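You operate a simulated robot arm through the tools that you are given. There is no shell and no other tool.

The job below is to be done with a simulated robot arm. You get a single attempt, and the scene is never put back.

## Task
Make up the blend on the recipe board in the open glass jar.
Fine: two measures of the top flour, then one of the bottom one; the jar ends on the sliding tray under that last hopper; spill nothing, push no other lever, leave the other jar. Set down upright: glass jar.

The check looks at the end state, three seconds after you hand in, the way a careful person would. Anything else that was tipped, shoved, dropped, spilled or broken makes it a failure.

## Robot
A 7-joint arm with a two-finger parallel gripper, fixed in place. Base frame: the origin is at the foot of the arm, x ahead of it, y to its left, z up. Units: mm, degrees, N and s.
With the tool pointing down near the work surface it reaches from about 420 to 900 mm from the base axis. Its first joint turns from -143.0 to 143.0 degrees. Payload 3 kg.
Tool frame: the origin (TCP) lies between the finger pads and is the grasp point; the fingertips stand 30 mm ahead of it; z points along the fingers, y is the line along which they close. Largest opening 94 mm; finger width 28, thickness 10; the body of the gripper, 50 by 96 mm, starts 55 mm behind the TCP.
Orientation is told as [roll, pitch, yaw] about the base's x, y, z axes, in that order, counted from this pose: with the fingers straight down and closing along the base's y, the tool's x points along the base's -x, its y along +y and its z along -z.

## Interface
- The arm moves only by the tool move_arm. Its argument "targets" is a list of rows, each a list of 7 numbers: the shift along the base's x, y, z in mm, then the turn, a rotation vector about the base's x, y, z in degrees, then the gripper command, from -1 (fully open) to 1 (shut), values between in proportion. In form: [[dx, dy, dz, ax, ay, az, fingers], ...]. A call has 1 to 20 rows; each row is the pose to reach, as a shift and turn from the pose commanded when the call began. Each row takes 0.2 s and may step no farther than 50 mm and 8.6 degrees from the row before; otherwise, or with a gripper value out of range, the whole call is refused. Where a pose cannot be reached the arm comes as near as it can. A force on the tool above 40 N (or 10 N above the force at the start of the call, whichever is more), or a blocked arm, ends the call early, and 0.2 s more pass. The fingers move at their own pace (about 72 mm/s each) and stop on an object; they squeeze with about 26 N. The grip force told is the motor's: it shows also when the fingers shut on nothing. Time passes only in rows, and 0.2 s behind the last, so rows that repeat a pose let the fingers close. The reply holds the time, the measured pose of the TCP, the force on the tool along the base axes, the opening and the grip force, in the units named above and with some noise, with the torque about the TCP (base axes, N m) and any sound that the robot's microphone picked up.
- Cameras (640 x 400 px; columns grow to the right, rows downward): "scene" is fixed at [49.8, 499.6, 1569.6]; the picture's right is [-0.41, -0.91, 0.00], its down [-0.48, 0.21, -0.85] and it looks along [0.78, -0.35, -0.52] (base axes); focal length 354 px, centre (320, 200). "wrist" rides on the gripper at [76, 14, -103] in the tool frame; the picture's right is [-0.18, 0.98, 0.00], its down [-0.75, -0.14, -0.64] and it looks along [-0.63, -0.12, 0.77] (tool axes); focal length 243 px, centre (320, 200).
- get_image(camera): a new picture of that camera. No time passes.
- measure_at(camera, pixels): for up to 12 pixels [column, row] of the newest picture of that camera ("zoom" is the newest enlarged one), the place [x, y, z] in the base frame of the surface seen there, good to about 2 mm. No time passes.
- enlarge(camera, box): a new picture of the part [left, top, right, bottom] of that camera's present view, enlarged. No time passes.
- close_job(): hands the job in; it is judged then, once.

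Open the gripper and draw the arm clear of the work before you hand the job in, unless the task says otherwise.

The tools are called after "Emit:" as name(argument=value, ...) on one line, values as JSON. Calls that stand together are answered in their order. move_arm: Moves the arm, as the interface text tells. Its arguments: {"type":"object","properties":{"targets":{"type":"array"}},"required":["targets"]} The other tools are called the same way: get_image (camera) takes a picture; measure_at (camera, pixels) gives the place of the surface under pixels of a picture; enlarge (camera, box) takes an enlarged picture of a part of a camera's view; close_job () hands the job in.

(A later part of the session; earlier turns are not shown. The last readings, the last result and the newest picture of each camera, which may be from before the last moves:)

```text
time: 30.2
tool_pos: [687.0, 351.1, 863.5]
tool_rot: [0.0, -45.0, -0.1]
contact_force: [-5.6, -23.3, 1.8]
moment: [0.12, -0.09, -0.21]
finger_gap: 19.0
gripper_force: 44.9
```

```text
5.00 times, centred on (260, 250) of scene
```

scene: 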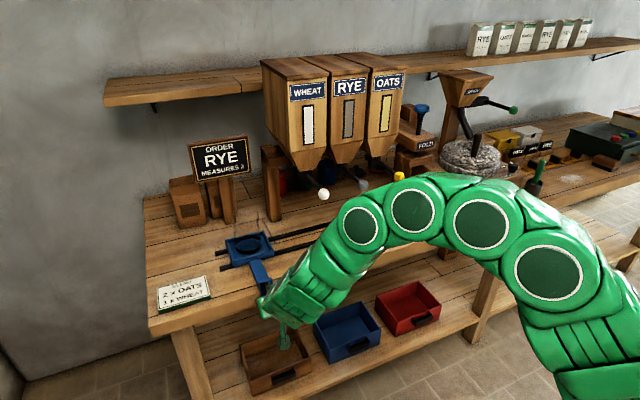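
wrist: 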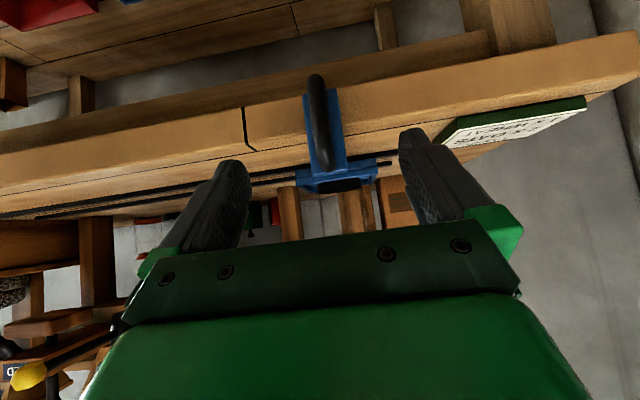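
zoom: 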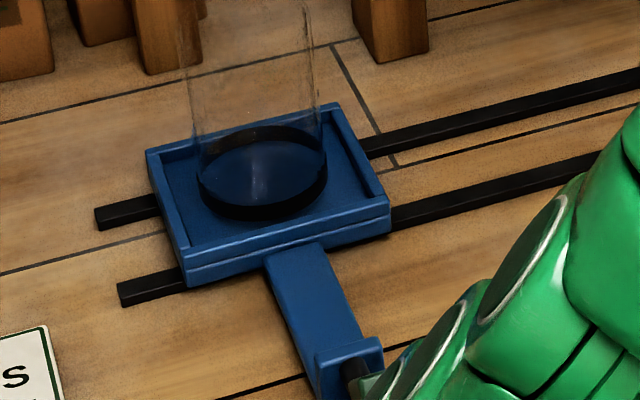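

The bar is gripped (gap 19 mm) with some side load. I begin sliding the tray gently in -y and watch force and jar.

Emit:
move_arm(targets=[[0, -1, 0, 0, 0, 0, 1], [0, -2, 0, 0, 0, 0, 1], [0, -4, 0, 0, 0, 0, 1], [0, -7, 0, 0, 0, 0, 1], [0, -10, 0, 0, 0, 0, 1], [0, -13, 0, 0, 0, 0, 1], [0, -16, 0, 0, 0, 0, 1], [0, -18, 0, 0, 0, 0, 1], [0, -20, 0, 0, 0, 0, 1], [0, -20, 0, 0, 0, 0, 1]])

Emit:
enlarge(camera="scene", box=[220, 210, 300, 290])

```text
time: 32.4
tool_pos: [686.7, 331.2, 864.1]
tool_rot: [-0.1, -45.0, -0.1]
contact_force: [-24.5, -1.1, -13.9]
moment: [-0.06, -0.27, 0.01]
finger_gap: 19.0
gripper_force: 45.1
```

```text
5.00 times, centred on (260, 250) of scene
```

zoom: 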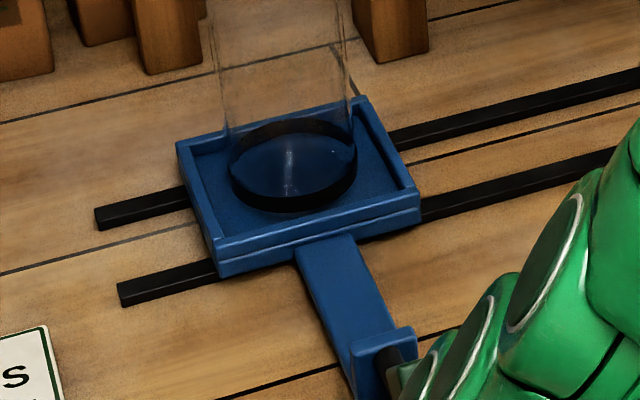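

The tray slides freely with the jar steady. The tight grip adds internal load, so I loosen to a cage of about 24 mm around the bar and continue sliding.

Emit:
move_arm(targets=[[0, 0, 0, 0, 0, 0, 0.5], [0, 0, 0, 0, 0, 0, 0.5], [0, 0, 0, 0, 0, 0, 0.5]])

```text
time: 33.2
tool_pos: [687.9, 330.9, 863.7]
tool_rot: [0.0, -45.0, 0.0]
contact_force: [0.5, -0.6, 0.5]
moment: [-0.02, 0.03, -0.02]
finger_gap: 23.4
gripper_force: 0.0
```

Force is zero in the cage. I slide the tray on in -y at about 40 mm/s with gentle ramps.

Emit:
move_arm(targets=[[0, -1, 0, 0, 0, 0, 0.5], [0, -2.5, 0, 0, 0, 0, 0.5], [0, -5, 0, 0, 0, 0, 0.5], [0, -9, 0, 0, 0, 0, 0.5], [0, -14, 0, 0, 0, 0, 0.5], [0, -20, 0, 0, 0, 0, 0.5], [0, -27, 0, 0, 0, 0, 0.5], [0, -34, 0, 0, 0, 0, 0.5], [0, -42, 0, 0, 0, 0, 0.5], [0, -50, 0, 0, 0, 0, 0.5], [0, -58, 0, 0, 0, 0, 0.5], [0, -66, 0, 0, 0, 0, 0.5], [0, -74, 0, 0, 0, 0, 0.5], [0, -82, 0, 0, 0, 0, 0.5], [0, -90, 0, 0, 0, 0, 0.5], [0, -97, 0, 0, 0, 0, 0.5], [0, -103, 0, 0, 0, 0, 0.5], [0, -107, 0, 0, 0, 0, 0.5], [0, -110, 0, 0, 0, 0, 0.5], [0, -110, 0, 0, 0, 0, 0.5]])

Emit:
get_image(camera="scene")

Emit:
get_image(camera="wrist")

```text
time: 37.4
tool_pos: [688.4, 221.0, 865.8]
tool_rot: [0.1, -45.1, 0.0]
contact_force: [1.1, -0.6, -0.7]
moment: [-0.02, -0.02, -0.02]
finger_gap: 23.7
gripper_force: 0.4
```

```text
taken
```

scene: 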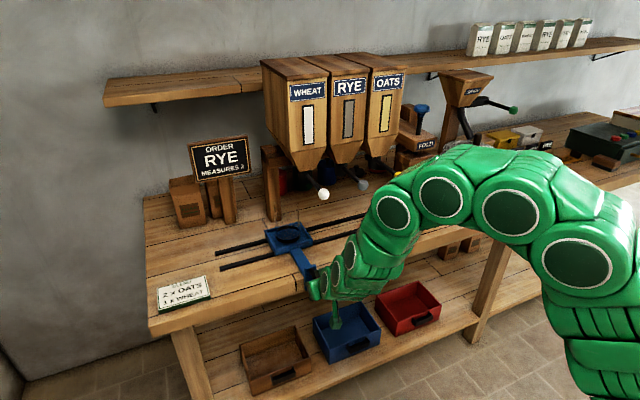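

```text
taken
```

wrist: 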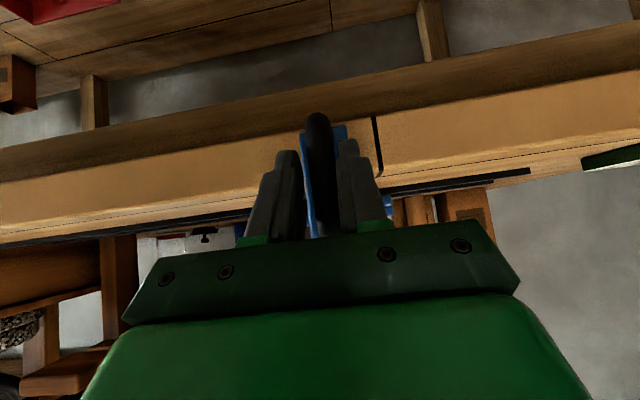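

The tray tracks the fingers and the jar stands steady. I continue sliding toward oats.

Emit:
move_arm(targets=[[0, -1, 0, 0, 0, 0, 0.5], [0, -3, 0, 0, 0, 0, 0.5], [0, -7, 0, 0, 0, 0, 0.5], [0, -13, 0, 0, 0, 0, 0.5], [0, -20, 0, 0, 0, 0, 0.5], [0, -28, 0, 0, 0, 0, 0.5], [0, -37, 0, 0, 0, 0, 0.5], [0, -46, 0, 0, 0, 0, 0.5], [0, -55, 0, 0, 0, 0, 0.5], [0, -64, 0, 0, 0, 0, 0.5], [0, -73, 0, 0, 0, 0, 0.5], [0, -82, 0, 0, 0, 0, 0.5], [0, -91, 0, 0, 0, 0, 0.5], [0, -100, 0, 0, 0, 0, 0.5], [0, -109, 0, 0, 0, 0, 0.5], [0, -117, 0, 0, 0, 0, 0.5], [0, -124, 0, 0, 0, 0, 0.5], [0, -129, 0, 0, 0, 0, 0.5], [0, -132, 0, 0, 0, 0, 0.5], [0, -132, 0, 0, 0, 0, 0.5]])

Emit:
get_image(camera="scene")

```text
time: 41.6
tool_pos: [688.4, 88.4, 863.2]
tool_rot: [0.1, -45.0, 0.0]
contact_force: [0.2, 0.8, -0.9]
moment: [0.02, 0.03, 0.0]
finger_gap: 23.8
gripper_force: 0.3
```

```text
taken
```

scene: 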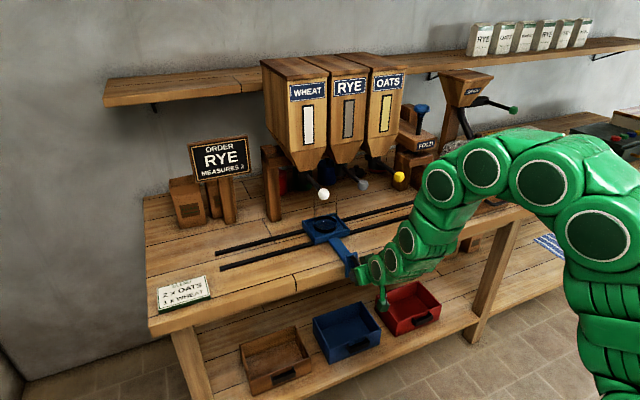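

Still tracking well with near-zero force. I continue another 140 mm, then compare the jar with the oats spout.

Emit:
move_arm(targets=[[0, -1, 0, 0, 0, 0, 0.5], [0, -3, 0, 0, 0, 0, 0.5], [0, -7, 0, 0, 0, 0, 0.5], [0, -13, 0, 0, 0, 0, 0.5], [0, -21, 0, 0, 0, 0, 0.5], [0, -30, 0, 0, 0, 0, 0.5], [0, -39, 0, 0, 0, 0, 0.5], [0, -48, 0, 0, 0, 0, 0.5], [0, -58, 0, 0, 0, 0, 0.5], [0, -68, 0, 0, 0, 0, 0.5], [0, -78, 0, 0, 0, 0, 0.5], [0, -88, 0, 0, 0, 0, 0.5], [0, -98, 0, 0, 0, 0, 0.5], [0, -107, 0, 0, 0, 0, 0.5], [0, -116, 0, 0, 0, 0, 0.5], [0, -124, 0, 0, 0, 0, 0.5], [0, -131, 0, 0, 0, 0, 0.5], [0, -137, 0, 0, 0, 0, 0.5], [0, -140, 0, 0, 0, 0, 0.5], [0, -140, 0, 0, 0, 0, 0.5]])

Emit:
get_image(camera="scene")

Emit:
enlarge(camera="scene", box=[330, 130, 430, 260])

```text
time: 45.8
tool_pos: [689.4, -51.1, 865.8]
tool_rot: [0.1, -44.9, -0.1]
contact_force: [0.2, 0.5, 0.0]
moment: [-0.01, 0.0, -0.03]
finger_gap: 23.6
gripper_force: 0.4
```

```text
taken
```

scene: 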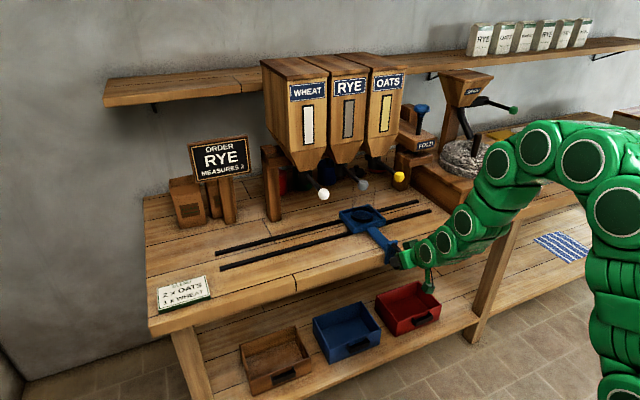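

```text
3.08 times, centred on (380, 195) of scene
```

zoom: 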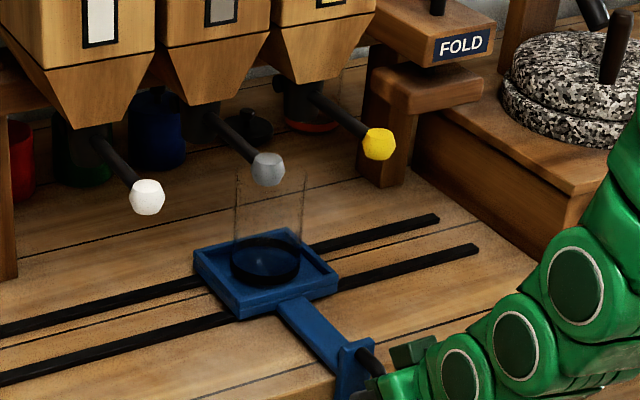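

The jar is near the oats hopper now. I measure the jar ring, tray corners and the hopper bottoms.

Emit:
measure_at(camera="zoom", pixels=[[196, 250], [237, 317], [337, 283], [380, 143], [148, 198], [300, 84], [330, 82], [320, 100], [232, 270], [299, 265], [178, 104], [215, 97]])

Emit:
enlarge(camera="scene", box=[350, 125, 420, 195])

```text
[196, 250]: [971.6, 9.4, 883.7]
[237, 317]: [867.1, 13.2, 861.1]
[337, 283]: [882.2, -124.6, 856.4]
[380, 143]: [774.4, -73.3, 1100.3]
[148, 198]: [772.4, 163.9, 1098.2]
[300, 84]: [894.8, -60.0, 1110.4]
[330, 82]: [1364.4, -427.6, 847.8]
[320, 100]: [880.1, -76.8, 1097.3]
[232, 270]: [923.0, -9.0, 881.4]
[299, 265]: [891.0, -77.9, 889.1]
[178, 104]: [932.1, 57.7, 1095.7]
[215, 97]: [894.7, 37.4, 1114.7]
```

```text
5.71 times, centred on (385, 160) of scene
```

zoom: 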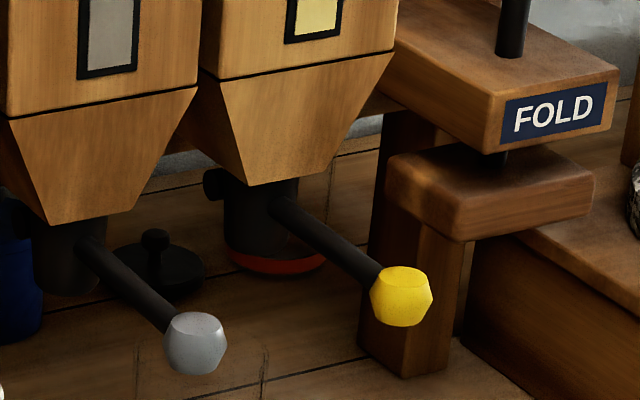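

I measure the dark cylinders under the hoppers and the spout positions.

Emit:
measure_at(camera="zoom", pixels=[[65, 260], [45, 240], [65, 290], [260, 220], [275, 262], [230, 210], [250, 190], [245, 184], [330, 182], [50, 222], [130, 210], [310, 210]])

```text
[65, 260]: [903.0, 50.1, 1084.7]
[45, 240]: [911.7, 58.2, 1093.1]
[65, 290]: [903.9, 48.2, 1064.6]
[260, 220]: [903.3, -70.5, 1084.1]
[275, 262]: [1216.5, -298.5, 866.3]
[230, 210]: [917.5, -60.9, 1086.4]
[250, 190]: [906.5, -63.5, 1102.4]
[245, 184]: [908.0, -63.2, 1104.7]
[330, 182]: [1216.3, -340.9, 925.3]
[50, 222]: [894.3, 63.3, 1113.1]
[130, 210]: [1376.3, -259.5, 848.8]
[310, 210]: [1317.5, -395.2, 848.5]
```

Spout tubes are centred at about x=917, with oats at y≈-72.5 and outlet near z 1062. The tray centre is at y≈-49, so I slide 23 mm more.

Emit:
move_arm(targets=[[0, -1, 0, 0, 0, 0, 0.5], [0, -3, 0, 0, 0, 0, 0.5], [0, -7, 0, 0, 0, 0, 0.5], [0, -12, 0, 0, 0, 0, 0.5], [0, -17, 0, 0, 0, 0, 0.5], [0, -21, 0, 0, 0, 0, 0.5], [0, -23.3, 0, 0, 0, 0, 0.5], [0, -23.3, 0, 0, 0, 0, 0.5]])

Emit:
enlarge(camera="scene", box=[330, 130, 430, 260])

Emit:
measure_at(camera="zoom", pixels=[[220, 242], [245, 290], [340, 250], [270, 308], [366, 273], [260, 270], [300, 278], [325, 255], [290, 245]])

```text
time: 47.6
tool_pos: [689.1, -73.9, 864.6]
tool_rot: [-0.1, -45.0, 0.1]
contact_force: [1.2, -4.0, -1.0]
moment: [0.05, 0.03, -0.05]
finger_gap: 25.8
gripper_force: 1.8
```

```text
3.08 times, centred on (380, 195) of scene
```

zoom: 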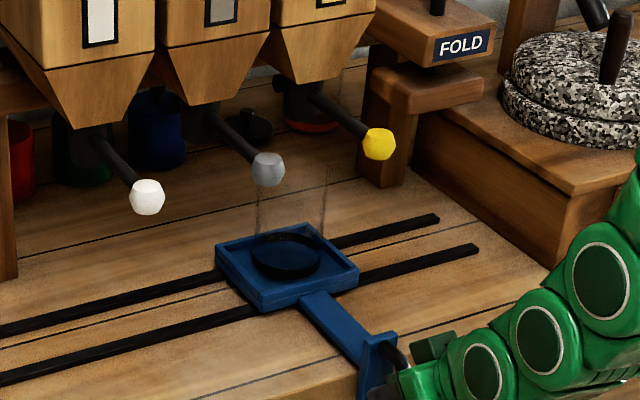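

```text
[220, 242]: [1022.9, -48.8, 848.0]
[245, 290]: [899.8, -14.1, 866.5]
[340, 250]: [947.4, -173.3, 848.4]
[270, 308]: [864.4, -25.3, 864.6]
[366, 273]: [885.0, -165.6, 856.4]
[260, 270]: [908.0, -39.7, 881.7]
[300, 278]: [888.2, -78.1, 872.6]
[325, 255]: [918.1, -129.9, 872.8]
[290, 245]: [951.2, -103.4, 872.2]
```

The reading (-4 N in y, gap forced to 25.8) suggests the tray clicked into a detent. I enlarge to measure the tray and ring exactly.

Emit:
enlarge(camera="scene", box=[385, 190, 455, 250])

Emit:
enlarge(camera="scene", box=[340, 190, 410, 250])

Emit:
measure_at(camera="zoom", pixels=[[250, 120], [200, 150], [220, 200], [300, 220], [400, 200]])

```text
6.67 times, centred on (420, 220) of scene
```

zoom: 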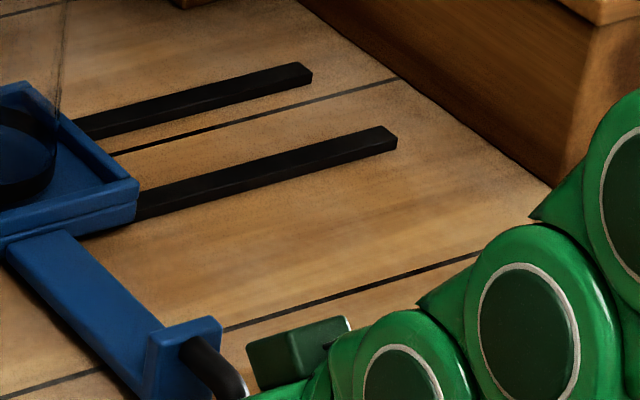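

```text
6.67 times, centred on (375, 220) of scene
```

zoom: 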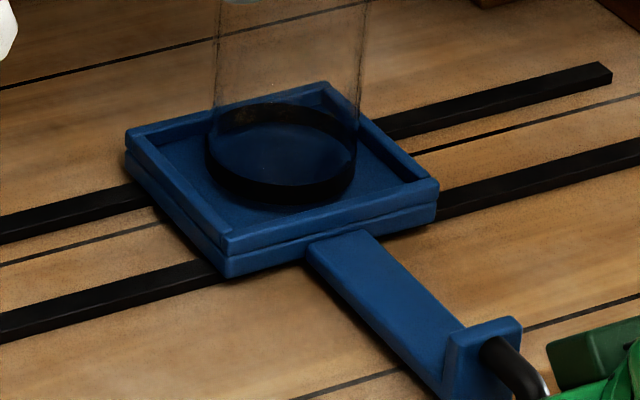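

```text
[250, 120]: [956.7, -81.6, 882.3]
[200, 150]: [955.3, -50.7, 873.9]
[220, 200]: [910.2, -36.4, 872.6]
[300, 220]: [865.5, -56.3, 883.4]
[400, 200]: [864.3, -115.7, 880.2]
```

I measure the tray's wall tops and the jar's ring on this view.

Emit:
measure_at(camera="zoom", pixels=[[130, 133], [165, 180], [226, 238], [434, 186], [415, 168], [208, 165], [225, 185], [275, 198], [330, 190], [353, 170], [215, 128], [340, 118]])

```text
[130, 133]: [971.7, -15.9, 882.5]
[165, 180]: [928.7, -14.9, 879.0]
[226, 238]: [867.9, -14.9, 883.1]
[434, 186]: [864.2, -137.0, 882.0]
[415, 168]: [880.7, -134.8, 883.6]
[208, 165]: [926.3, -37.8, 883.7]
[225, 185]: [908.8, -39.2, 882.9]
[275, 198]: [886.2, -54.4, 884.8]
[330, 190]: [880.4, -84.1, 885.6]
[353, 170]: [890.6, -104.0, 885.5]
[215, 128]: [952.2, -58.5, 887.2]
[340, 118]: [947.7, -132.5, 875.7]
```

Jar ring centre is at about (918,-75.5) and hopper spacing (165/45/-75) puts the oats spout at y≈-75, so the tray sits right under it. I release the handle and back off along the tool axis.

Emit:
move_arm(targets=[[0, 0, 0, 0, 0, 0, 0.3], [0, 0, 0, 0, 0, 0, 0], [0, 0, 0, 0, 0, 0, -0.5], [-10, 0, 10, 0, 0, 0, -0.5], [-25, 0, 25, 0, 0, 0, -0.5], [-40, 0, 40, 0, 0, 0, -0.5], [-60, 0, 60, 0, 0, 0, -0.5], [-60, 0, 60, 0, 0, 0, -0.5]])

Emit:
get_image(camera="scene")

Emit:
enlarge(camera="scene", box=[340, 190, 410, 250])

Emit:
measure_at(camera="zoom", pixels=[[130, 133], [226, 238], [434, 186], [208, 165], [275, 198], [330, 190]])

```text
time: 49.4
tool_pos: [629.5, -75.7, 923.0]
tool_rot: [0.1, -45.1, 0.0]
contact_force: [-0.6, 0.7, 0.1]
moment: [0.01, 0.0, 0.03]
finger_gap: 70.3
gripper_force: 0.1
```

```text
taken
```

scene: 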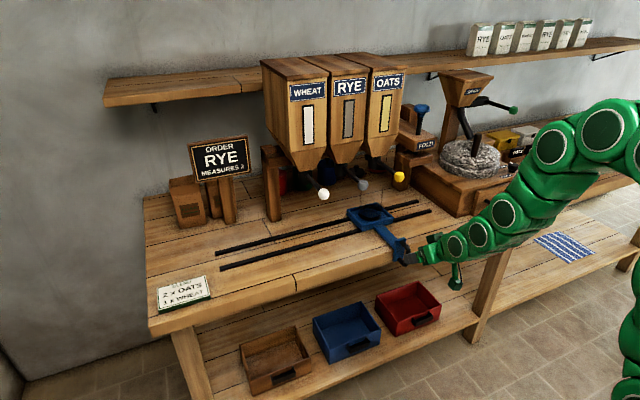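

```text
6.67 times, centred on (375, 220) of scene
```

zoom: 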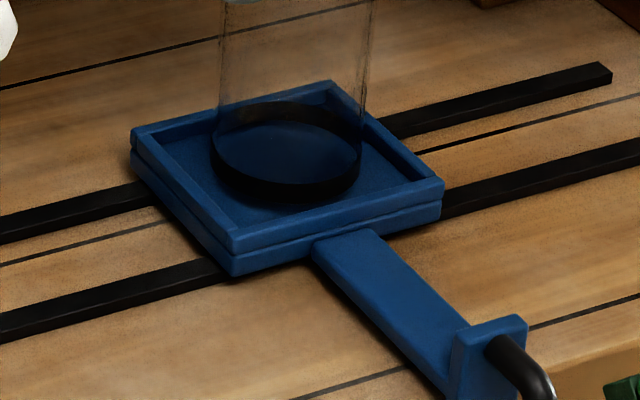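

```text
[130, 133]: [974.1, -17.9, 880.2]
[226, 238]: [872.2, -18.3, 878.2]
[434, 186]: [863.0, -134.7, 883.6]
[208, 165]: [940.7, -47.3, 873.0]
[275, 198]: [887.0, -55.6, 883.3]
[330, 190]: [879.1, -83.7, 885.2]
```

The tray shifted slightly (about 2 mm) toward -y on release. I re-measure the tray, ring, spouts and handle.

Emit:
measure_at(camera="zoom", pixels=[[136, 133], [180, 185], [232, 238], [439, 186], [420, 168], [213, 165], [280, 198], [335, 192], [358, 170], [470, 345], [515, 325], [505, 360]])

Emit:
enlarge(camera="scene", box=[350, 125, 420, 195])

Emit:
measure_at(camera="zoom", pixels=[[228, 220], [235, 225], [245, 225], [260, 225], [275, 225], [285, 225], [32, 250], [40, 260], [60, 260], [80, 265], [95, 275], [300, 260]])

```text
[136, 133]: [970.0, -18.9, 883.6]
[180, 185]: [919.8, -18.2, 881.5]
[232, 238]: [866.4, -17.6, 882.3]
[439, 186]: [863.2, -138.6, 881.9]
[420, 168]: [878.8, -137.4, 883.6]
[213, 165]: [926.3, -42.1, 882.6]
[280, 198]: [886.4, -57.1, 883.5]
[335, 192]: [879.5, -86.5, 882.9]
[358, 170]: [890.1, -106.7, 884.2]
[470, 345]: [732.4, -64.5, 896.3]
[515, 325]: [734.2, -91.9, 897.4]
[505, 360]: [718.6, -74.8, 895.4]
```

```text
5.71 times, centred on (385, 160) of scene
```

zoom: 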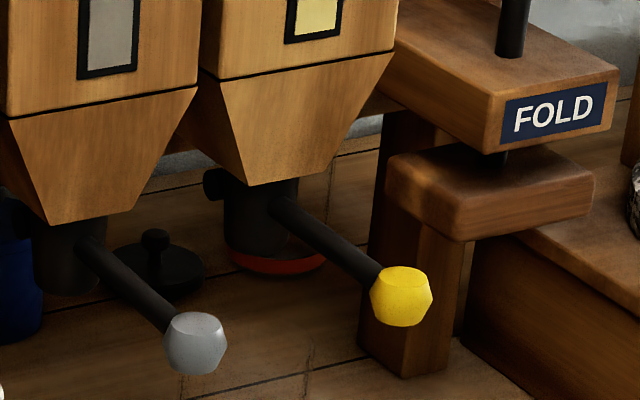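

```text
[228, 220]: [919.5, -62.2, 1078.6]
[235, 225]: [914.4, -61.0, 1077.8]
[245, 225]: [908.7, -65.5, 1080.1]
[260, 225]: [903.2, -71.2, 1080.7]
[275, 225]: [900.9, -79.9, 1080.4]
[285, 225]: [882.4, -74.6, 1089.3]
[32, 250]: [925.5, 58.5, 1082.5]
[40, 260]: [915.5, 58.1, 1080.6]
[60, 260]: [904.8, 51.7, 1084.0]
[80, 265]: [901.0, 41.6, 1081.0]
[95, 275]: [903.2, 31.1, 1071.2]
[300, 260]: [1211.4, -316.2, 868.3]
```

Circle fits put the oats spout at (919,-80), and the jar ring at (918.5,-80): the tray is centred by its detent. Now I measure the yellow knob and the hopper front for the lever push.

Emit:
measure_at(camera="zoom", pixels=[[400, 297], [400, 272], [385, 275], [420, 275], [375, 300], [428, 300], [400, 320], [340, 250], [300, 215], [300, 100], [300, 60], [212, 183]])

Emit:
enlarge(camera="wrist", box=[200, 0, 520, 240])

```text
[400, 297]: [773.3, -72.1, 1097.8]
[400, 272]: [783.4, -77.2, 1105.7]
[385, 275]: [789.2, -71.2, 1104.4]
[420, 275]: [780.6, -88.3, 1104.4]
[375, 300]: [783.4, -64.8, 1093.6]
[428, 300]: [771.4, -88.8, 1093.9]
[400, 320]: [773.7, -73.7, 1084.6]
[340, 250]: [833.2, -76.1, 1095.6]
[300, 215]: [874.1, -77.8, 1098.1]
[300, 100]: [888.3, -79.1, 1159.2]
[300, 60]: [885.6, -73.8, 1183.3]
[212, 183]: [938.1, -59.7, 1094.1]
```

```text
1.67 times, centred on (360, 120) of wrist
```

zoom: 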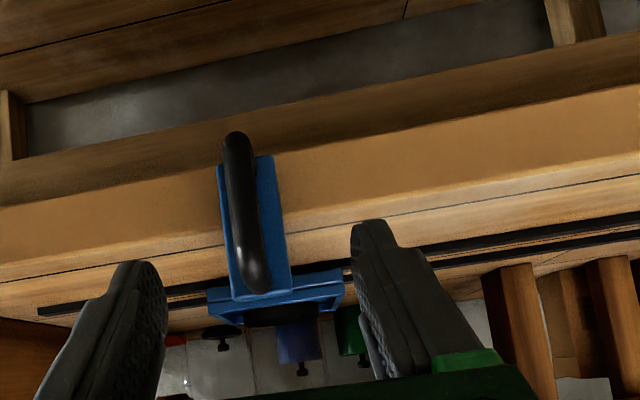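

The knob centre is about (785,-80,1093) with top at z≈1107; the hinge axle runs along y at the spout, so the lever goes down. I close the fingers, rise in front, and come in above the yellow knob without touching.

Emit:
move_arm(targets=[[0, -1, 25, 0, 0, 0, 0], [0, -2, 50, 0, 0, 0, 1], [0, -3, 75, 0, 0, 0, 1], [0, -4, 100, 0, 0, 0, 1], [0, -5, 125, 0, 0, 0, 1], [0, -5.8, 150, 0, 0, 0, 1], [0, -5.8, 175, 0, 0, 0, 1], [0, -5.8, 200, 0, 0, 0, 1], [0, -5.8, 225, 0, 0, 0, 1], [0, -5.8, 250, 0, 0, 0, 1], [25, -5.8, 250, 0, 0, 0, 1], [50, -5.8, 250, 0, 0, 0, 1], [75, -5.8, 250, 0, 0, 0, 1], [100, -5.8, 250, 0, 0, 0, 1], [120, -5.8, 250, 0, 0, 0, 1], [137, -5.8, 250, 0, 0, 0, 1], [144, -5.8, 250, 0, 0, 0, 1], [144, -5.8, 250, 0, 0, 0, 1]])

Emit:
get_image(camera="scene")

Emit:
get_image(camera="wrist")

Emit:
enlarge(camera="scene", box=[340, 110, 460, 230])

```text
time: 53.2
tool_pos: [771.1, -79.2, 1174.7]
tool_rot: [0.0, -45.0, 0.0]
contact_force: [-0.4, 0.0, 0.1]
moment: [0.03, -0.04, 0.02]
finger_gap: 0.0
gripper_force: 26.0
```

```text
taken
```

scene: 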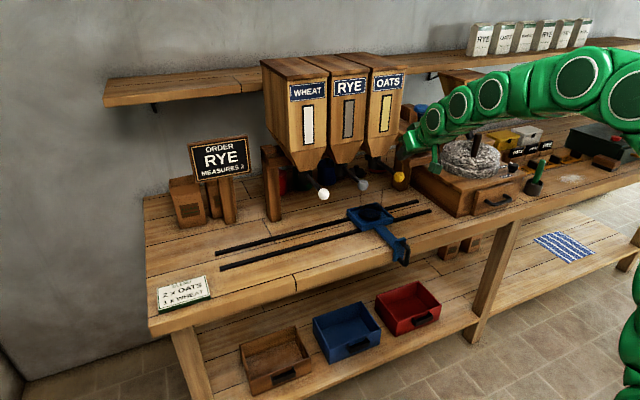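

```text
taken
```

wrist: 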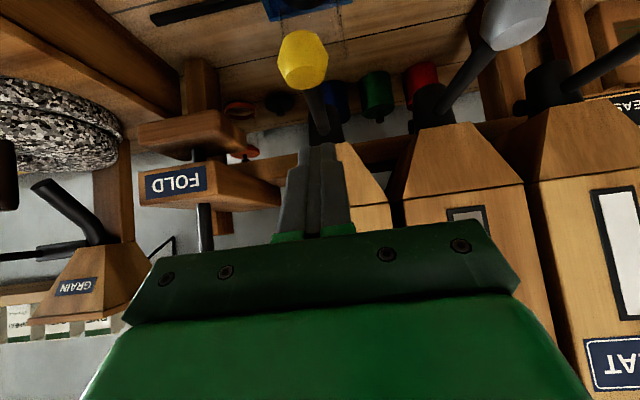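

```text
3.33 times, centred on (400, 170) of scene
```

zoom: 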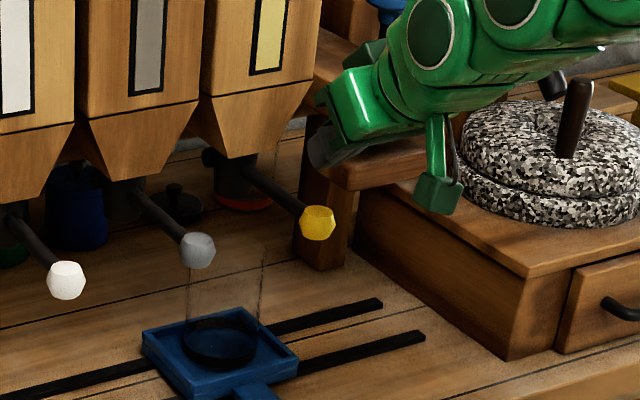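

The closed fingertips hang above the yellow lever; I measure the knob and tips from the wrist view to place the push.

Emit:
measure_at(camera="wrist", pixels=[[302, 60], [302, 40], [302, 75], [283, 60], [322, 60], [318, 105], [320, 128], [302, 150], [328, 150], [315, 180], [305, 85]])

Emit:
measure_at(camera="zoom", pixels=[[325, 150], [318, 155], [340, 155], [317, 210], [222, 340], [245, 345], [360, 140]])

```text
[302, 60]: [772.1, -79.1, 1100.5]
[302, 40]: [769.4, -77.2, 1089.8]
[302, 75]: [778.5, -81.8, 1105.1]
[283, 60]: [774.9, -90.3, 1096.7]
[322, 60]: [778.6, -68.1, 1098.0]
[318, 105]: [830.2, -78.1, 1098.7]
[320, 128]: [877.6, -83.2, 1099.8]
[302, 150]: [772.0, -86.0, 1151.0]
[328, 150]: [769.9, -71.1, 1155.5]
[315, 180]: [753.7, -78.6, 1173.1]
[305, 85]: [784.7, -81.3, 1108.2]
```

```text
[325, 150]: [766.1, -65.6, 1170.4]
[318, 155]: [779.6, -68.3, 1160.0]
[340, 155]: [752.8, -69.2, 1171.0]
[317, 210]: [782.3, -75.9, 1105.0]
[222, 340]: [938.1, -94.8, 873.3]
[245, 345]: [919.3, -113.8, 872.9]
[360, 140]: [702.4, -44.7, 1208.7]
```

The tip corner is directly above the knob (783,-80). I lower to contact and press about 14 mm to see how the lever responds.

Emit:
move_arm(targets=[[0, 0, -12, 0, 0, 0, 1], [0, 0, -24, 0, 0, 0, 1], [0, 0, -32, 0, 0, 0, 1], [0, 0, -36, 0, 0, 0, 1], [0, 0, -40, 0, 0, 0, 1], [0, 0, -44, 0, 0, 0, 1], [0, 0, -48, 0, 0, 0, 1]])

Emit:
enlarge(camera="scene", box=[340, 110, 460, 230])

```text
time: 54.8
tool_pos: [772.4, -79.7, 1126.3]
tool_rot: [-0.1, -45.1, 0.0]
contact_force: [-1.5, 1.1, 0.9]
moment: [0.01, -0.03, 0.0]
finger_gap: 0.1
gripper_force: 26.0
```

```text
3.33 times, centred on (400, 170) of scene
```

zoom: 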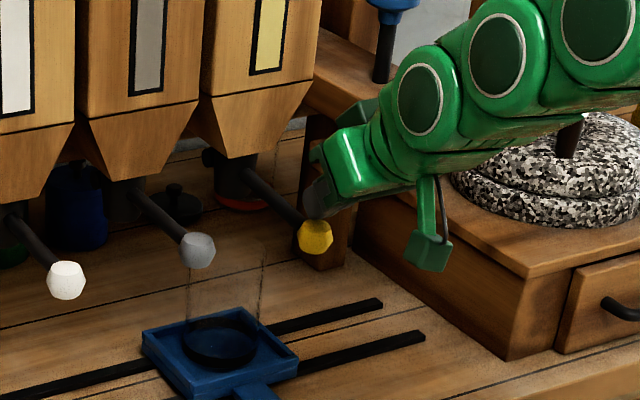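

The knob moved down about 14 px in the zoom with light force, so it hinges downward. I keep pressing in 5 mm steps and listen.

Emit:
move_arm(targets=[[0, 0, -5, 0, 0, 0, 1], [1, 0, -10, 0, 0, 0, 1], [2, 0, -15, 0, 0, 0, 1], [3, 0, -20, 0, 0, 0, 1]])

Emit:
enlarge(camera="scene", box=[340, 110, 460, 230])

```text
time: 55.8
tool_pos: [775.5, -81.2, 1105.9]
tool_rot: [-0.1, -45.0, 0.1]
contact_force: [-1.2, 0.2, 1.0]
moment: [-0.02, 0.04, -0.01]
finger_gap: 0.0
gripper_force: 26.5
```

```text
3.33 times, centred on (400, 170) of scene
```

zoom: 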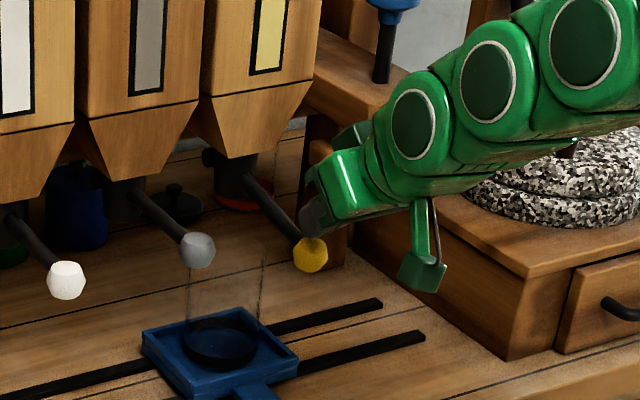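

No sound yet; the knob is about 32 mm down. I continue pressing another 20 mm.

Emit:
move_arm(targets=[[2, 0, -5, 0, 0, 0, 1], [4, 0, -10, 0, 0, 0, 1], [6, 0, -15, 0, 0, 0, 1], [8, 0, -20, 0, 0, 0, 1]])

Emit:
enlarge(camera="scene", box=[340, 110, 460, 230])

```text
time: 56.8
tool_pos: [783.8, -80.3, 1085.9]
tool_rot: [0.0, -45.1, 0.0]
contact_force: [-1.1, 0.0, 3.6]
moment: [0.01, -0.01, 0.01]
finger_gap: 0.0
gripper_force: 26.0
```

```text
3.33 times, centred on (400, 170) of scene
```

zoom: 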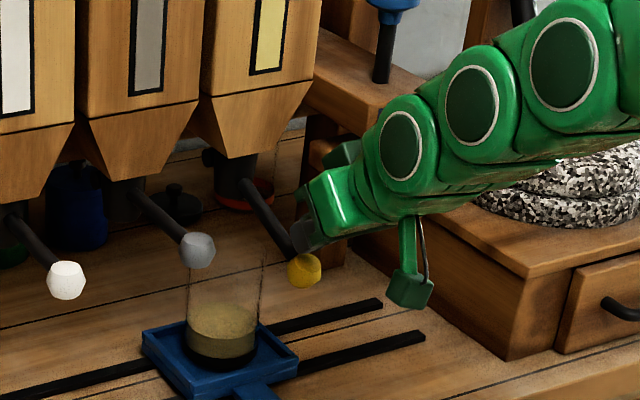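

Oats fell into the jar (level visible at zoom (222,330)) with nothing outside. I let the lever return fully by lifting straight back along the path.

Emit:
move_arm(targets=[[-3, 0, 10, 0, 0, 0, 1], [-7, 0, 20, 0, 0, 0, 1], [-9, 0, 30, 0, 0, 0, 1], [-10, 0, 40, 0, 0, 0, 1], [-11, 0, 52, 0, 0, 0, 1], [-11, 0, 64, 0, 0, 0, 1], [-11, 0, 76, 0, 0, 0, 1], [-11, 0, 88, 0, 0, 0, 1], [-11, 0, 88, 0, 0, 0, 1]])

Emit:
enlarge(camera="scene", box=[340, 110, 460, 230])

Emit:
enlarge(camera="scene", box=[340, 180, 410, 250])

```text
time: 58.8
tool_pos: [773.2, -80.9, 1173.4]
tool_rot: [0.0, -45.0, 0.0]
contact_force: [-0.6, 0.7, 0.5]
moment: [0.02, 0.04, -0.01]
finger_gap: 0.1
gripper_force: 26.1
```

```text
3.33 times, centred on (400, 170) of scene
```

zoom: 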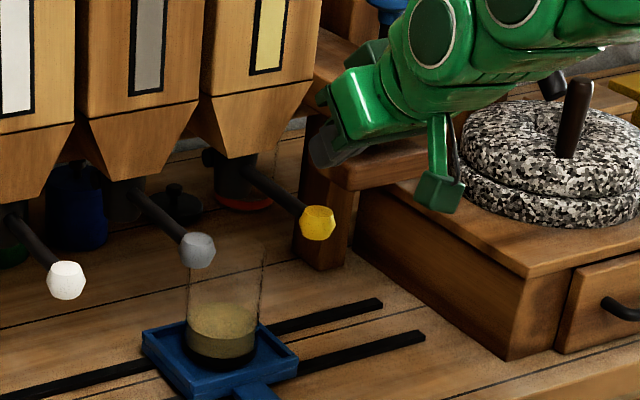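

```text
5.71 times, centred on (375, 215) of scene
```

zoom: 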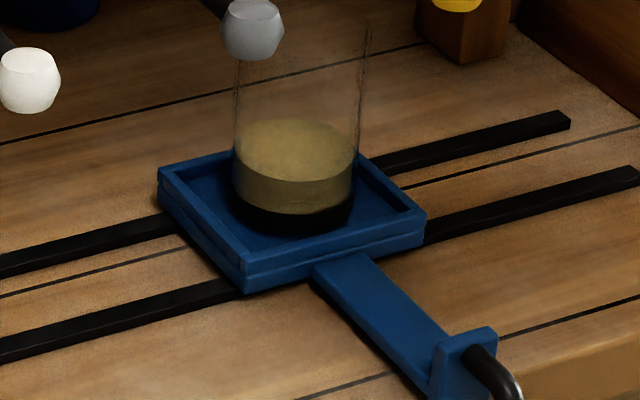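

One measure is in, and the knob returned to its rest position. I note the level, then press a second time over the same path.

Emit:
measure_at(camera="zoom", pixels=[[295, 150], [295, 170], [295, 195], [270, 140]])

Emit:
move_arm(targets=[[0, 0, -12, 0, 0, 0, 1], [0, 0, -24, 0, 0, 0, 1], [0, 0, -32, 0, 0, 0, 1], [0, 0, -40, 0, 0, 0, 1], [0, 0, -48, 0, 0, 0, 1], [0, 0, -53, 0, 0, 0, 1], [1, 0, -58, 0, 0, 0, 1], [2, 0, -63, 0, 0, 0, 1], [3, 0, -68, 0, 0, 0, 1], [5, 0, -73, 0, 0, 0, 1], [7, 0, -78, 0, 0, 0, 1], [9, 0, -83, 0, 0, 0, 1], [11, 0, -88, 0, 0, 0, 1]])

Emit:
enlarge(camera="scene", box=[340, 110, 460, 230])

```text
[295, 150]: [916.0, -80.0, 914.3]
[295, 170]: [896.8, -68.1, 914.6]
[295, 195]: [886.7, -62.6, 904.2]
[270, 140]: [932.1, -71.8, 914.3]
```

```text
time: 61.6
tool_pos: [784.1, -82.7, 1086.9]
tool_rot: [0.0, -45.0, 0.0]
contact_force: [0.0, 0.6, 3.3]
moment: [0.04, -0.01, -0.01]
finger_gap: 0.0
gripper_force: 25.8
```

```text
3.33 times, centred on (400, 170) of scene
```

zoom: 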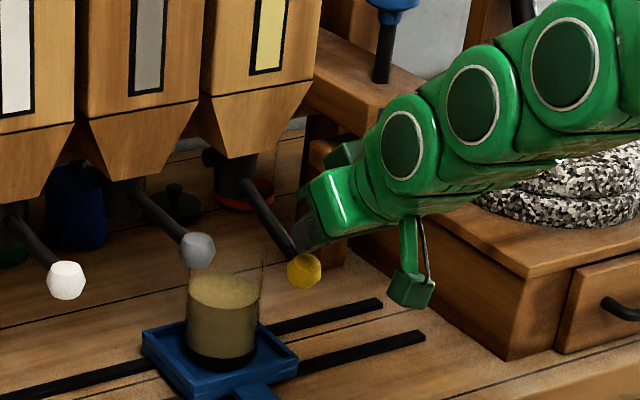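

The level rose by a second measure. I release the lever upward and check the level.

Emit:
move_arm(targets=[[-3, 0, 10, 0, 0, 0, 1], [-7, 0, 20, 0, 0, 0, 1], [-9, 0, 30, 0, 0, 0, 1], [-10, 0, 40, 0, 0, 0, 1], [-11, 0, 52, 0, 0, 0, 1], [-11, 0, 64, 0, 0, 0, 1], [-11, 0, 76, 0, 0, 0, 1], [-11, 0, 88, 0, 0, 0, 1], [-11, 0, 88, 0, 0, 0, 1]])

Emit:
enlarge(camera="scene", box=[340, 170, 420, 250])

Emit:
measure_at(camera="zoom", pixels=[[280, 170], [280, 190], [300, 180]])

```text
time: 63.6
tool_pos: [773.9, -79.7, 1174.7]
tool_rot: [0.0, -45.0, 0.0]
contact_force: [-0.2, -0.6, 0.5]
moment: [-0.01, 0.01, 0.01]
finger_gap: 0.2
gripper_force: 26.1
```

```text
5.00 times, centred on (380, 210) of scene
```

zoom: 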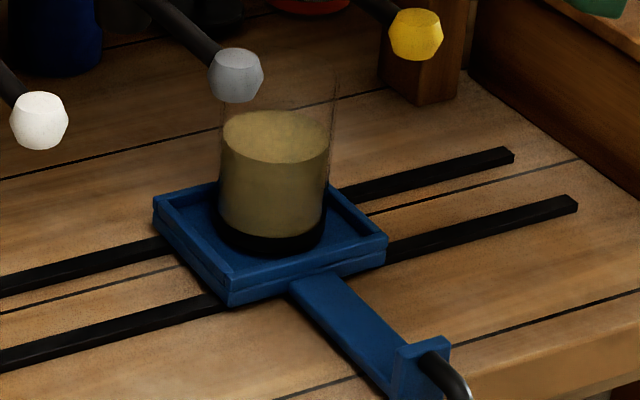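

```text
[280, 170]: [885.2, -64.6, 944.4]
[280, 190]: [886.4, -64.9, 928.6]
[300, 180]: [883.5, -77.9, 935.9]
```

Two measures of oats are in and nothing spilled. I back off from the lever and go down in front of the handle with the fingers opening.

Emit:
move_arm(targets=[[-20, 0, 0, 0, 0, 0, 1], [-45, 0, 0, 0, 0, 0, 1], [-70, 0, 0, 0, 0, 0, 1], [-95, 0, 0, 0, 0, 0, 1], [-120, 0, 0, 0, 0, 0, 1], [-144, 0, 0, 0, 0, 0, 1], [-144, 0, -25, 0, 0, 0, 1], [-144, 0, -50, 0, 0, 0, 0], [-144, 0, -75, 0, 0, 0, -0.5], [-144, 0, -100, 0, 0, 0, -0.5], [-144, 0, -125, 0, 0, 0, -0.5], [-144, 0, -150, 0, 0, 0, -0.5], [-144, 0, -175, 0, 0, 0, -0.5], [-144, 0, -200, 0, 0, 0, -0.5], [-144, 0, -225, 0, 0, 0, -0.5], [-144, 0, -245, 0, 0, 0, -0.5], [-144, 0, -250, 0, 0, 0, -0.5], [-144, 0, -250, 0, 0, 0, -0.5]])

Emit:
get_image(camera="wrist")

Emit:
measure_at(camera="wrist", pixels=[[317, 80], [318, 100], [322, 130], [326, 155], [330, 165]])

```text
time: 67.4
tool_pos: [629.1, -81.3, 923.9]
tool_rot: [0.0, -45.0, 0.1]
contact_force: [-0.2, 0.5, 0.3]
moment: [-0.01, 0.0, -0.01]
finger_gap: 70.6
gripper_force: 0.2
```

```text
taken
```

wrist: 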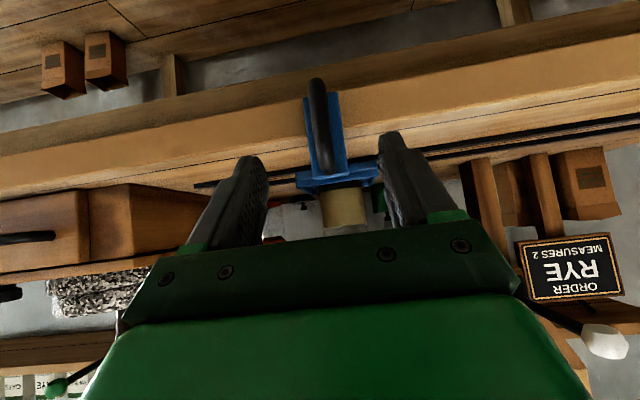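

```text
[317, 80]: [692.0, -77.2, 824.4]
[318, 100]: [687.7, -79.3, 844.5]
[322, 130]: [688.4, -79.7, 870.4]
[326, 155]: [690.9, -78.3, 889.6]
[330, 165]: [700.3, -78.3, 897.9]
```

The bar at y≈-79 is between the fingers. I advance onto it and close to the loose cage.

Emit:
move_arm(targets=[[10, 0.5, -10, 0, 0, 0, -0.5], [20, 0.8, -20, 0, 0, 0, -0.5], [30, 0.8, -31, 0, 0, 0, -0.5], [40, 0.8, -41, 0, 0, 0, -0.5], [50, 0.8, -52, 0, 0, 0, -0.5], [60, 0.8, -62, 0, 0, 0, -0.5], [60, 0.8, -62, 0, 0, 0, 0], [60, 0.8, -62, 0, 0, 0, 0.3], [60, 0.8, -62, 0, 0, 0, 0.5], [60, 0.8, -62, 0, 0, 0, 0.5]])

Emit:
get_image(camera="scene")

```text
time: 69.6
tool_pos: [687.1, -77.8, 862.2]
tool_rot: [0.0, -45.0, 0.0]
contact_force: [-0.2, 0.5, -0.6]
moment: [0.01, -0.04, 0.01]
finger_gap: 23.3
gripper_force: 0.1
```

```text
taken
```

scene: 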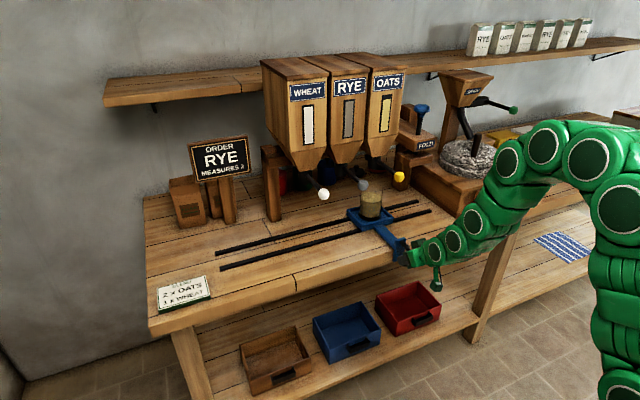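

The handle is caged with no load. I slide the tray in +y, slowly at first to leave the detent.

Emit:
move_arm(targets=[[0, 1, 0, 0, 0, 0, 0.5], [0, 2, 0, 0, 0, 0, 0.5], [0, 3.5, 0, 0, 0, 0, 0.5], [0, 5.5, 0, 0, 0, 0, 0.5], [0, 8, 0, 0, 0, 0, 0.5], [0, 11, 0, 0, 0, 0, 0.5], [0, 15, 0, 0, 0, 0, 0.5], [0, 20, 0, 0, 0, 0, 0.5], [0, 26, 0, 0, 0, 0, 0.5], [0, 33, 0, 0, 0, 0, 0.5], [0, 40, 0, 0, 0, 0, 0.5], [0, 47, 0, 0, 0, 0, 0.5], [0, 54, 0, 0, 0, 0, 0.5], [0, 61, 0, 0, 0, 0, 0.5], [0, 67, 0, 0, 0, 0, 0.5], [0, 72, 0, 0, 0, 0, 0.5], [0, 76, 0, 0, 0, 0, 0.5], [0, 79, 0, 0, 0, 0, 0.5], [0, 80, 0, 0, 0, 0, 0.5], [0, 80, 0, 0, 0, 0, 0.5]])

Emit:
enlarge(camera="scene", box=[310, 130, 430, 260])

```text
time: 73.8
tool_pos: [688.5, 0.8, 862.9]
tool_rot: [0.0, -44.9, 0.0]
contact_force: [-0.4, -0.8, 0.6]
moment: [0.0, -0.03, 0.04]
finger_gap: 23.9
gripper_force: 0.3
```

```text
3.08 times, centred on (370, 195) of scene
```

zoom: 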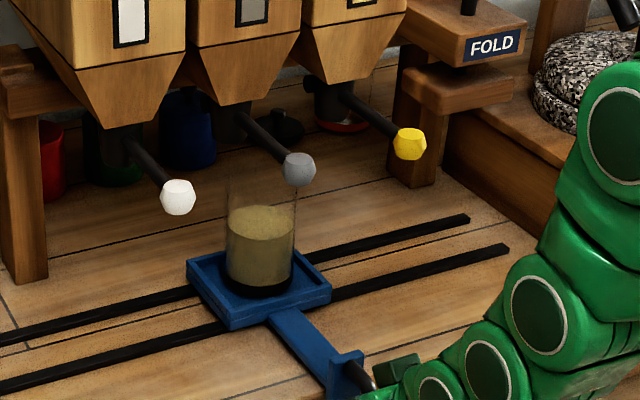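

The tray moves smoothly and the jar is upright with the oats level. I continue another 100 mm past rye.

Emit:
move_arm(targets=[[0, 1, 0, 0, 0, 0, 0.5], [0, 3, 0, 0, 0, 0, 0.5], [0, 6, 0, 0, 0, 0, 0.5], [0, 10, 0, 0, 0, 0, 0.5], [0, 15, 0, 0, 0, 0, 0.5], [0, 21, 0, 0, 0, 0, 0.5], [0, 27, 0, 0, 0, 0, 0.5], [0, 33, 0, 0, 0, 0, 0.5], [0, 39, 0, 0, 0, 0, 0.5], [0, 45, 0, 0, 0, 0, 0.5], [0, 51, 0, 0, 0, 0, 0.5], [0, 58, 0, 0, 0, 0, 0.5], [0, 65, 0, 0, 0, 0, 0.5], [0, 72, 0, 0, 0, 0, 0.5], [0, 79, 0, 0, 0, 0, 0.5], [0, 86, 0, 0, 0, 0, 0.5], [0, 92, 0, 0, 0, 0, 0.5], [0, 97, 0, 0, 0, 0, 0.5], [0, 100, 0, 0, 0, 0, 0.5], [0, 100, 0, 0, 0, 0, 0.5]])

Emit:
enlarge(camera="scene", box=[290, 130, 410, 260])

```text
time: 78.0
tool_pos: [687.7, 99.9, 861.9]
tool_rot: [0.0, -45.0, 0.0]
contact_force: [0.7, -1.2, -0.8]
moment: [-0.02, -0.02, 0.02]
finger_gap: 23.9
gripper_force: 0.2
```

```text
3.08 times, centred on (350, 195) of scene
```

zoom: 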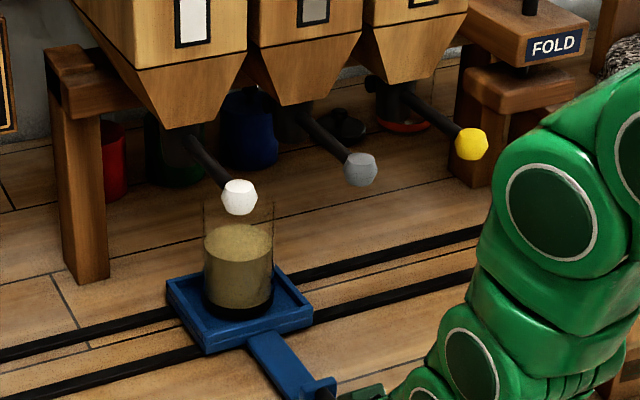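

Commanded y is now 100.8. I slide the last 59 mm, slowing near the wheat detent at y≈160.

Emit:
move_arm(targets=[[0, 1, 0, 0, 0, 0, 0.5], [0, 3, 0, 0, 0, 0, 0.5], [0, 6, 0, 0, 0, 0, 0.5], [0, 10, 0, 0, 0, 0, 0.5], [0, 15, 0, 0, 0, 0, 0.5], [0, 21, 0, 0, 0, 0, 0.5], [0, 27, 0, 0, 0, 0, 0.5], [0, 33, 0, 0, 0, 0, 0.5], [0, 38, 0, 0, 0, 0, 0.5], [0, 42, 0, 0, 0, 0, 0.5], [0, 46, 0, 0, 0, 0, 0.5], [0, 49, 0, 0, 0, 0, 0.5], [0, 52, 0, 0, 0, 0, 0.5], [0, 54, 0, 0, 0, 0, 0.5], [0, 56, 0, 0, 0, 0, 0.5], [0, 57.5, 0, 0, 0, 0, 0.5], [0, 58.5, 0, 0, 0, 0, 0.5], [0, 59.2, 0, 0, 0, 0, 0.5], [0, 59.2, 0, 0, 0, 0, 0.5]])

Emit:
get_image(camera="scene")

Emit:
enlarge(camera="scene", box=[270, 180, 350, 260])

```text
time: 82.0
tool_pos: [689.2, 159.1, 863.0]
tool_rot: [0.0, -45.0, 0.1]
contact_force: [0.4, 0.3, 0.7]
moment: [0.0, 0.0, -0.02]
finger_gap: 23.8
gripper_force: 0.1
```

```text
taken
```

scene: 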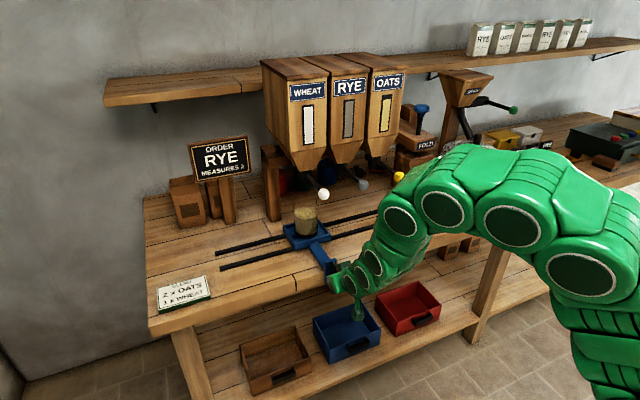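

```text
5.00 times, centred on (310, 220) of scene
```

zoom: 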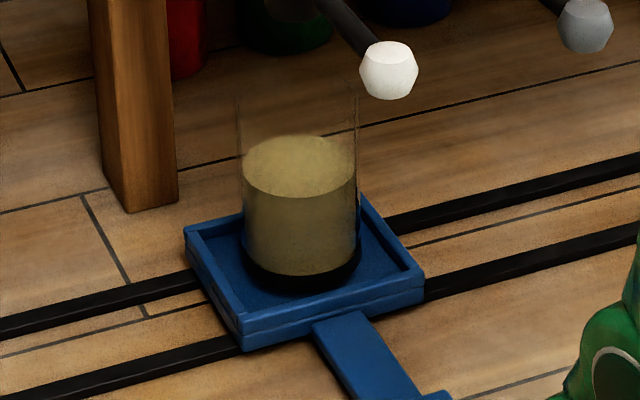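

I verify the jar centre and the wheat spout centre before releasing the handle.

Emit:
measure_at(camera="zoom", pixels=[[188, 231], [238, 313], [421, 272], [405, 250], [245, 220], [265, 245], [300, 255], [335, 245], [355, 220], [300, 160], [247, 262], [300, 285]])

Emit:
enlarge(camera="scene", box=[275, 140, 345, 210])

Emit:
measure_at(camera="zoom", pixels=[[172, 225], [180, 230], [195, 235], [210, 240], [225, 245], [235, 250], [280, 315], [280, 300], [260, 320], [300, 320], [195, 260]])

```text
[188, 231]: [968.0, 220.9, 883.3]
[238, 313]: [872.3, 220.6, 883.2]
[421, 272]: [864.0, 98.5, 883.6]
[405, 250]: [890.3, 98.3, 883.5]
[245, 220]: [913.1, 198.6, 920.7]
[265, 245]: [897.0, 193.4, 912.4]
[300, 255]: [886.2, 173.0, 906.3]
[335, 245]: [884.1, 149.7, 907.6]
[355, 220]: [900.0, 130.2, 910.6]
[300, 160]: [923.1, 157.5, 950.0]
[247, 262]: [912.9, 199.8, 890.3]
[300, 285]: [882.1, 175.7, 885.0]
```

```text
5.71 times, centred on (310, 175) of scene
```

zoom: 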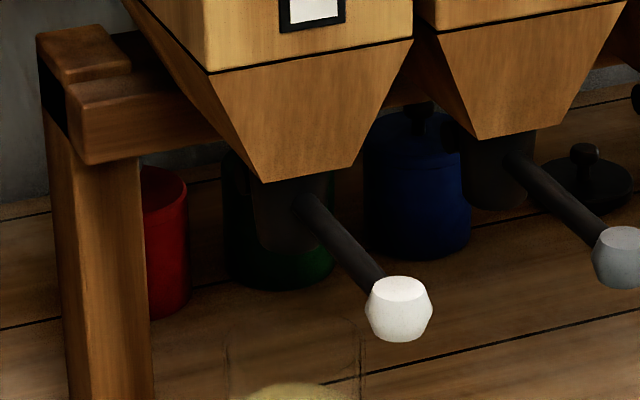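

```text
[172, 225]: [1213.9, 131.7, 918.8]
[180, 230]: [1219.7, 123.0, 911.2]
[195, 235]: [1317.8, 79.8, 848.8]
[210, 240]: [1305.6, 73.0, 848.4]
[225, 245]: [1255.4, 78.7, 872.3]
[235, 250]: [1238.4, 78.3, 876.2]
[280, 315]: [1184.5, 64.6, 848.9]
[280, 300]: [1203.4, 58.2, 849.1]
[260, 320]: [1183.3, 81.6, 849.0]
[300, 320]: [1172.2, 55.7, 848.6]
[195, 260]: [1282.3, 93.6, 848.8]
```

Jar centre is y≈160.5. I measure the wheat spout tube itself at zoom (255–325, 225) and the white knob.

Emit:
measure_at(camera="zoom", pixels=[[252, 215], [258, 220], [270, 225], [285, 230], [300, 235], [315, 250], [398, 285], [398, 310], [370, 310], [430, 310], [385, 283]])

```text
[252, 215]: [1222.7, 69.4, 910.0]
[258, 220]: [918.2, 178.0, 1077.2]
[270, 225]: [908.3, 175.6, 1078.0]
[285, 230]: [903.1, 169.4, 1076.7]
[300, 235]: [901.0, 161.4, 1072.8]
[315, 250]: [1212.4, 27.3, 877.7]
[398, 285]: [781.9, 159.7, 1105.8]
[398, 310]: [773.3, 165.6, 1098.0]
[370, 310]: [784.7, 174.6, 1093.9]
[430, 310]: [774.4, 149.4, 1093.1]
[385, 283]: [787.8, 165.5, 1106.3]
```

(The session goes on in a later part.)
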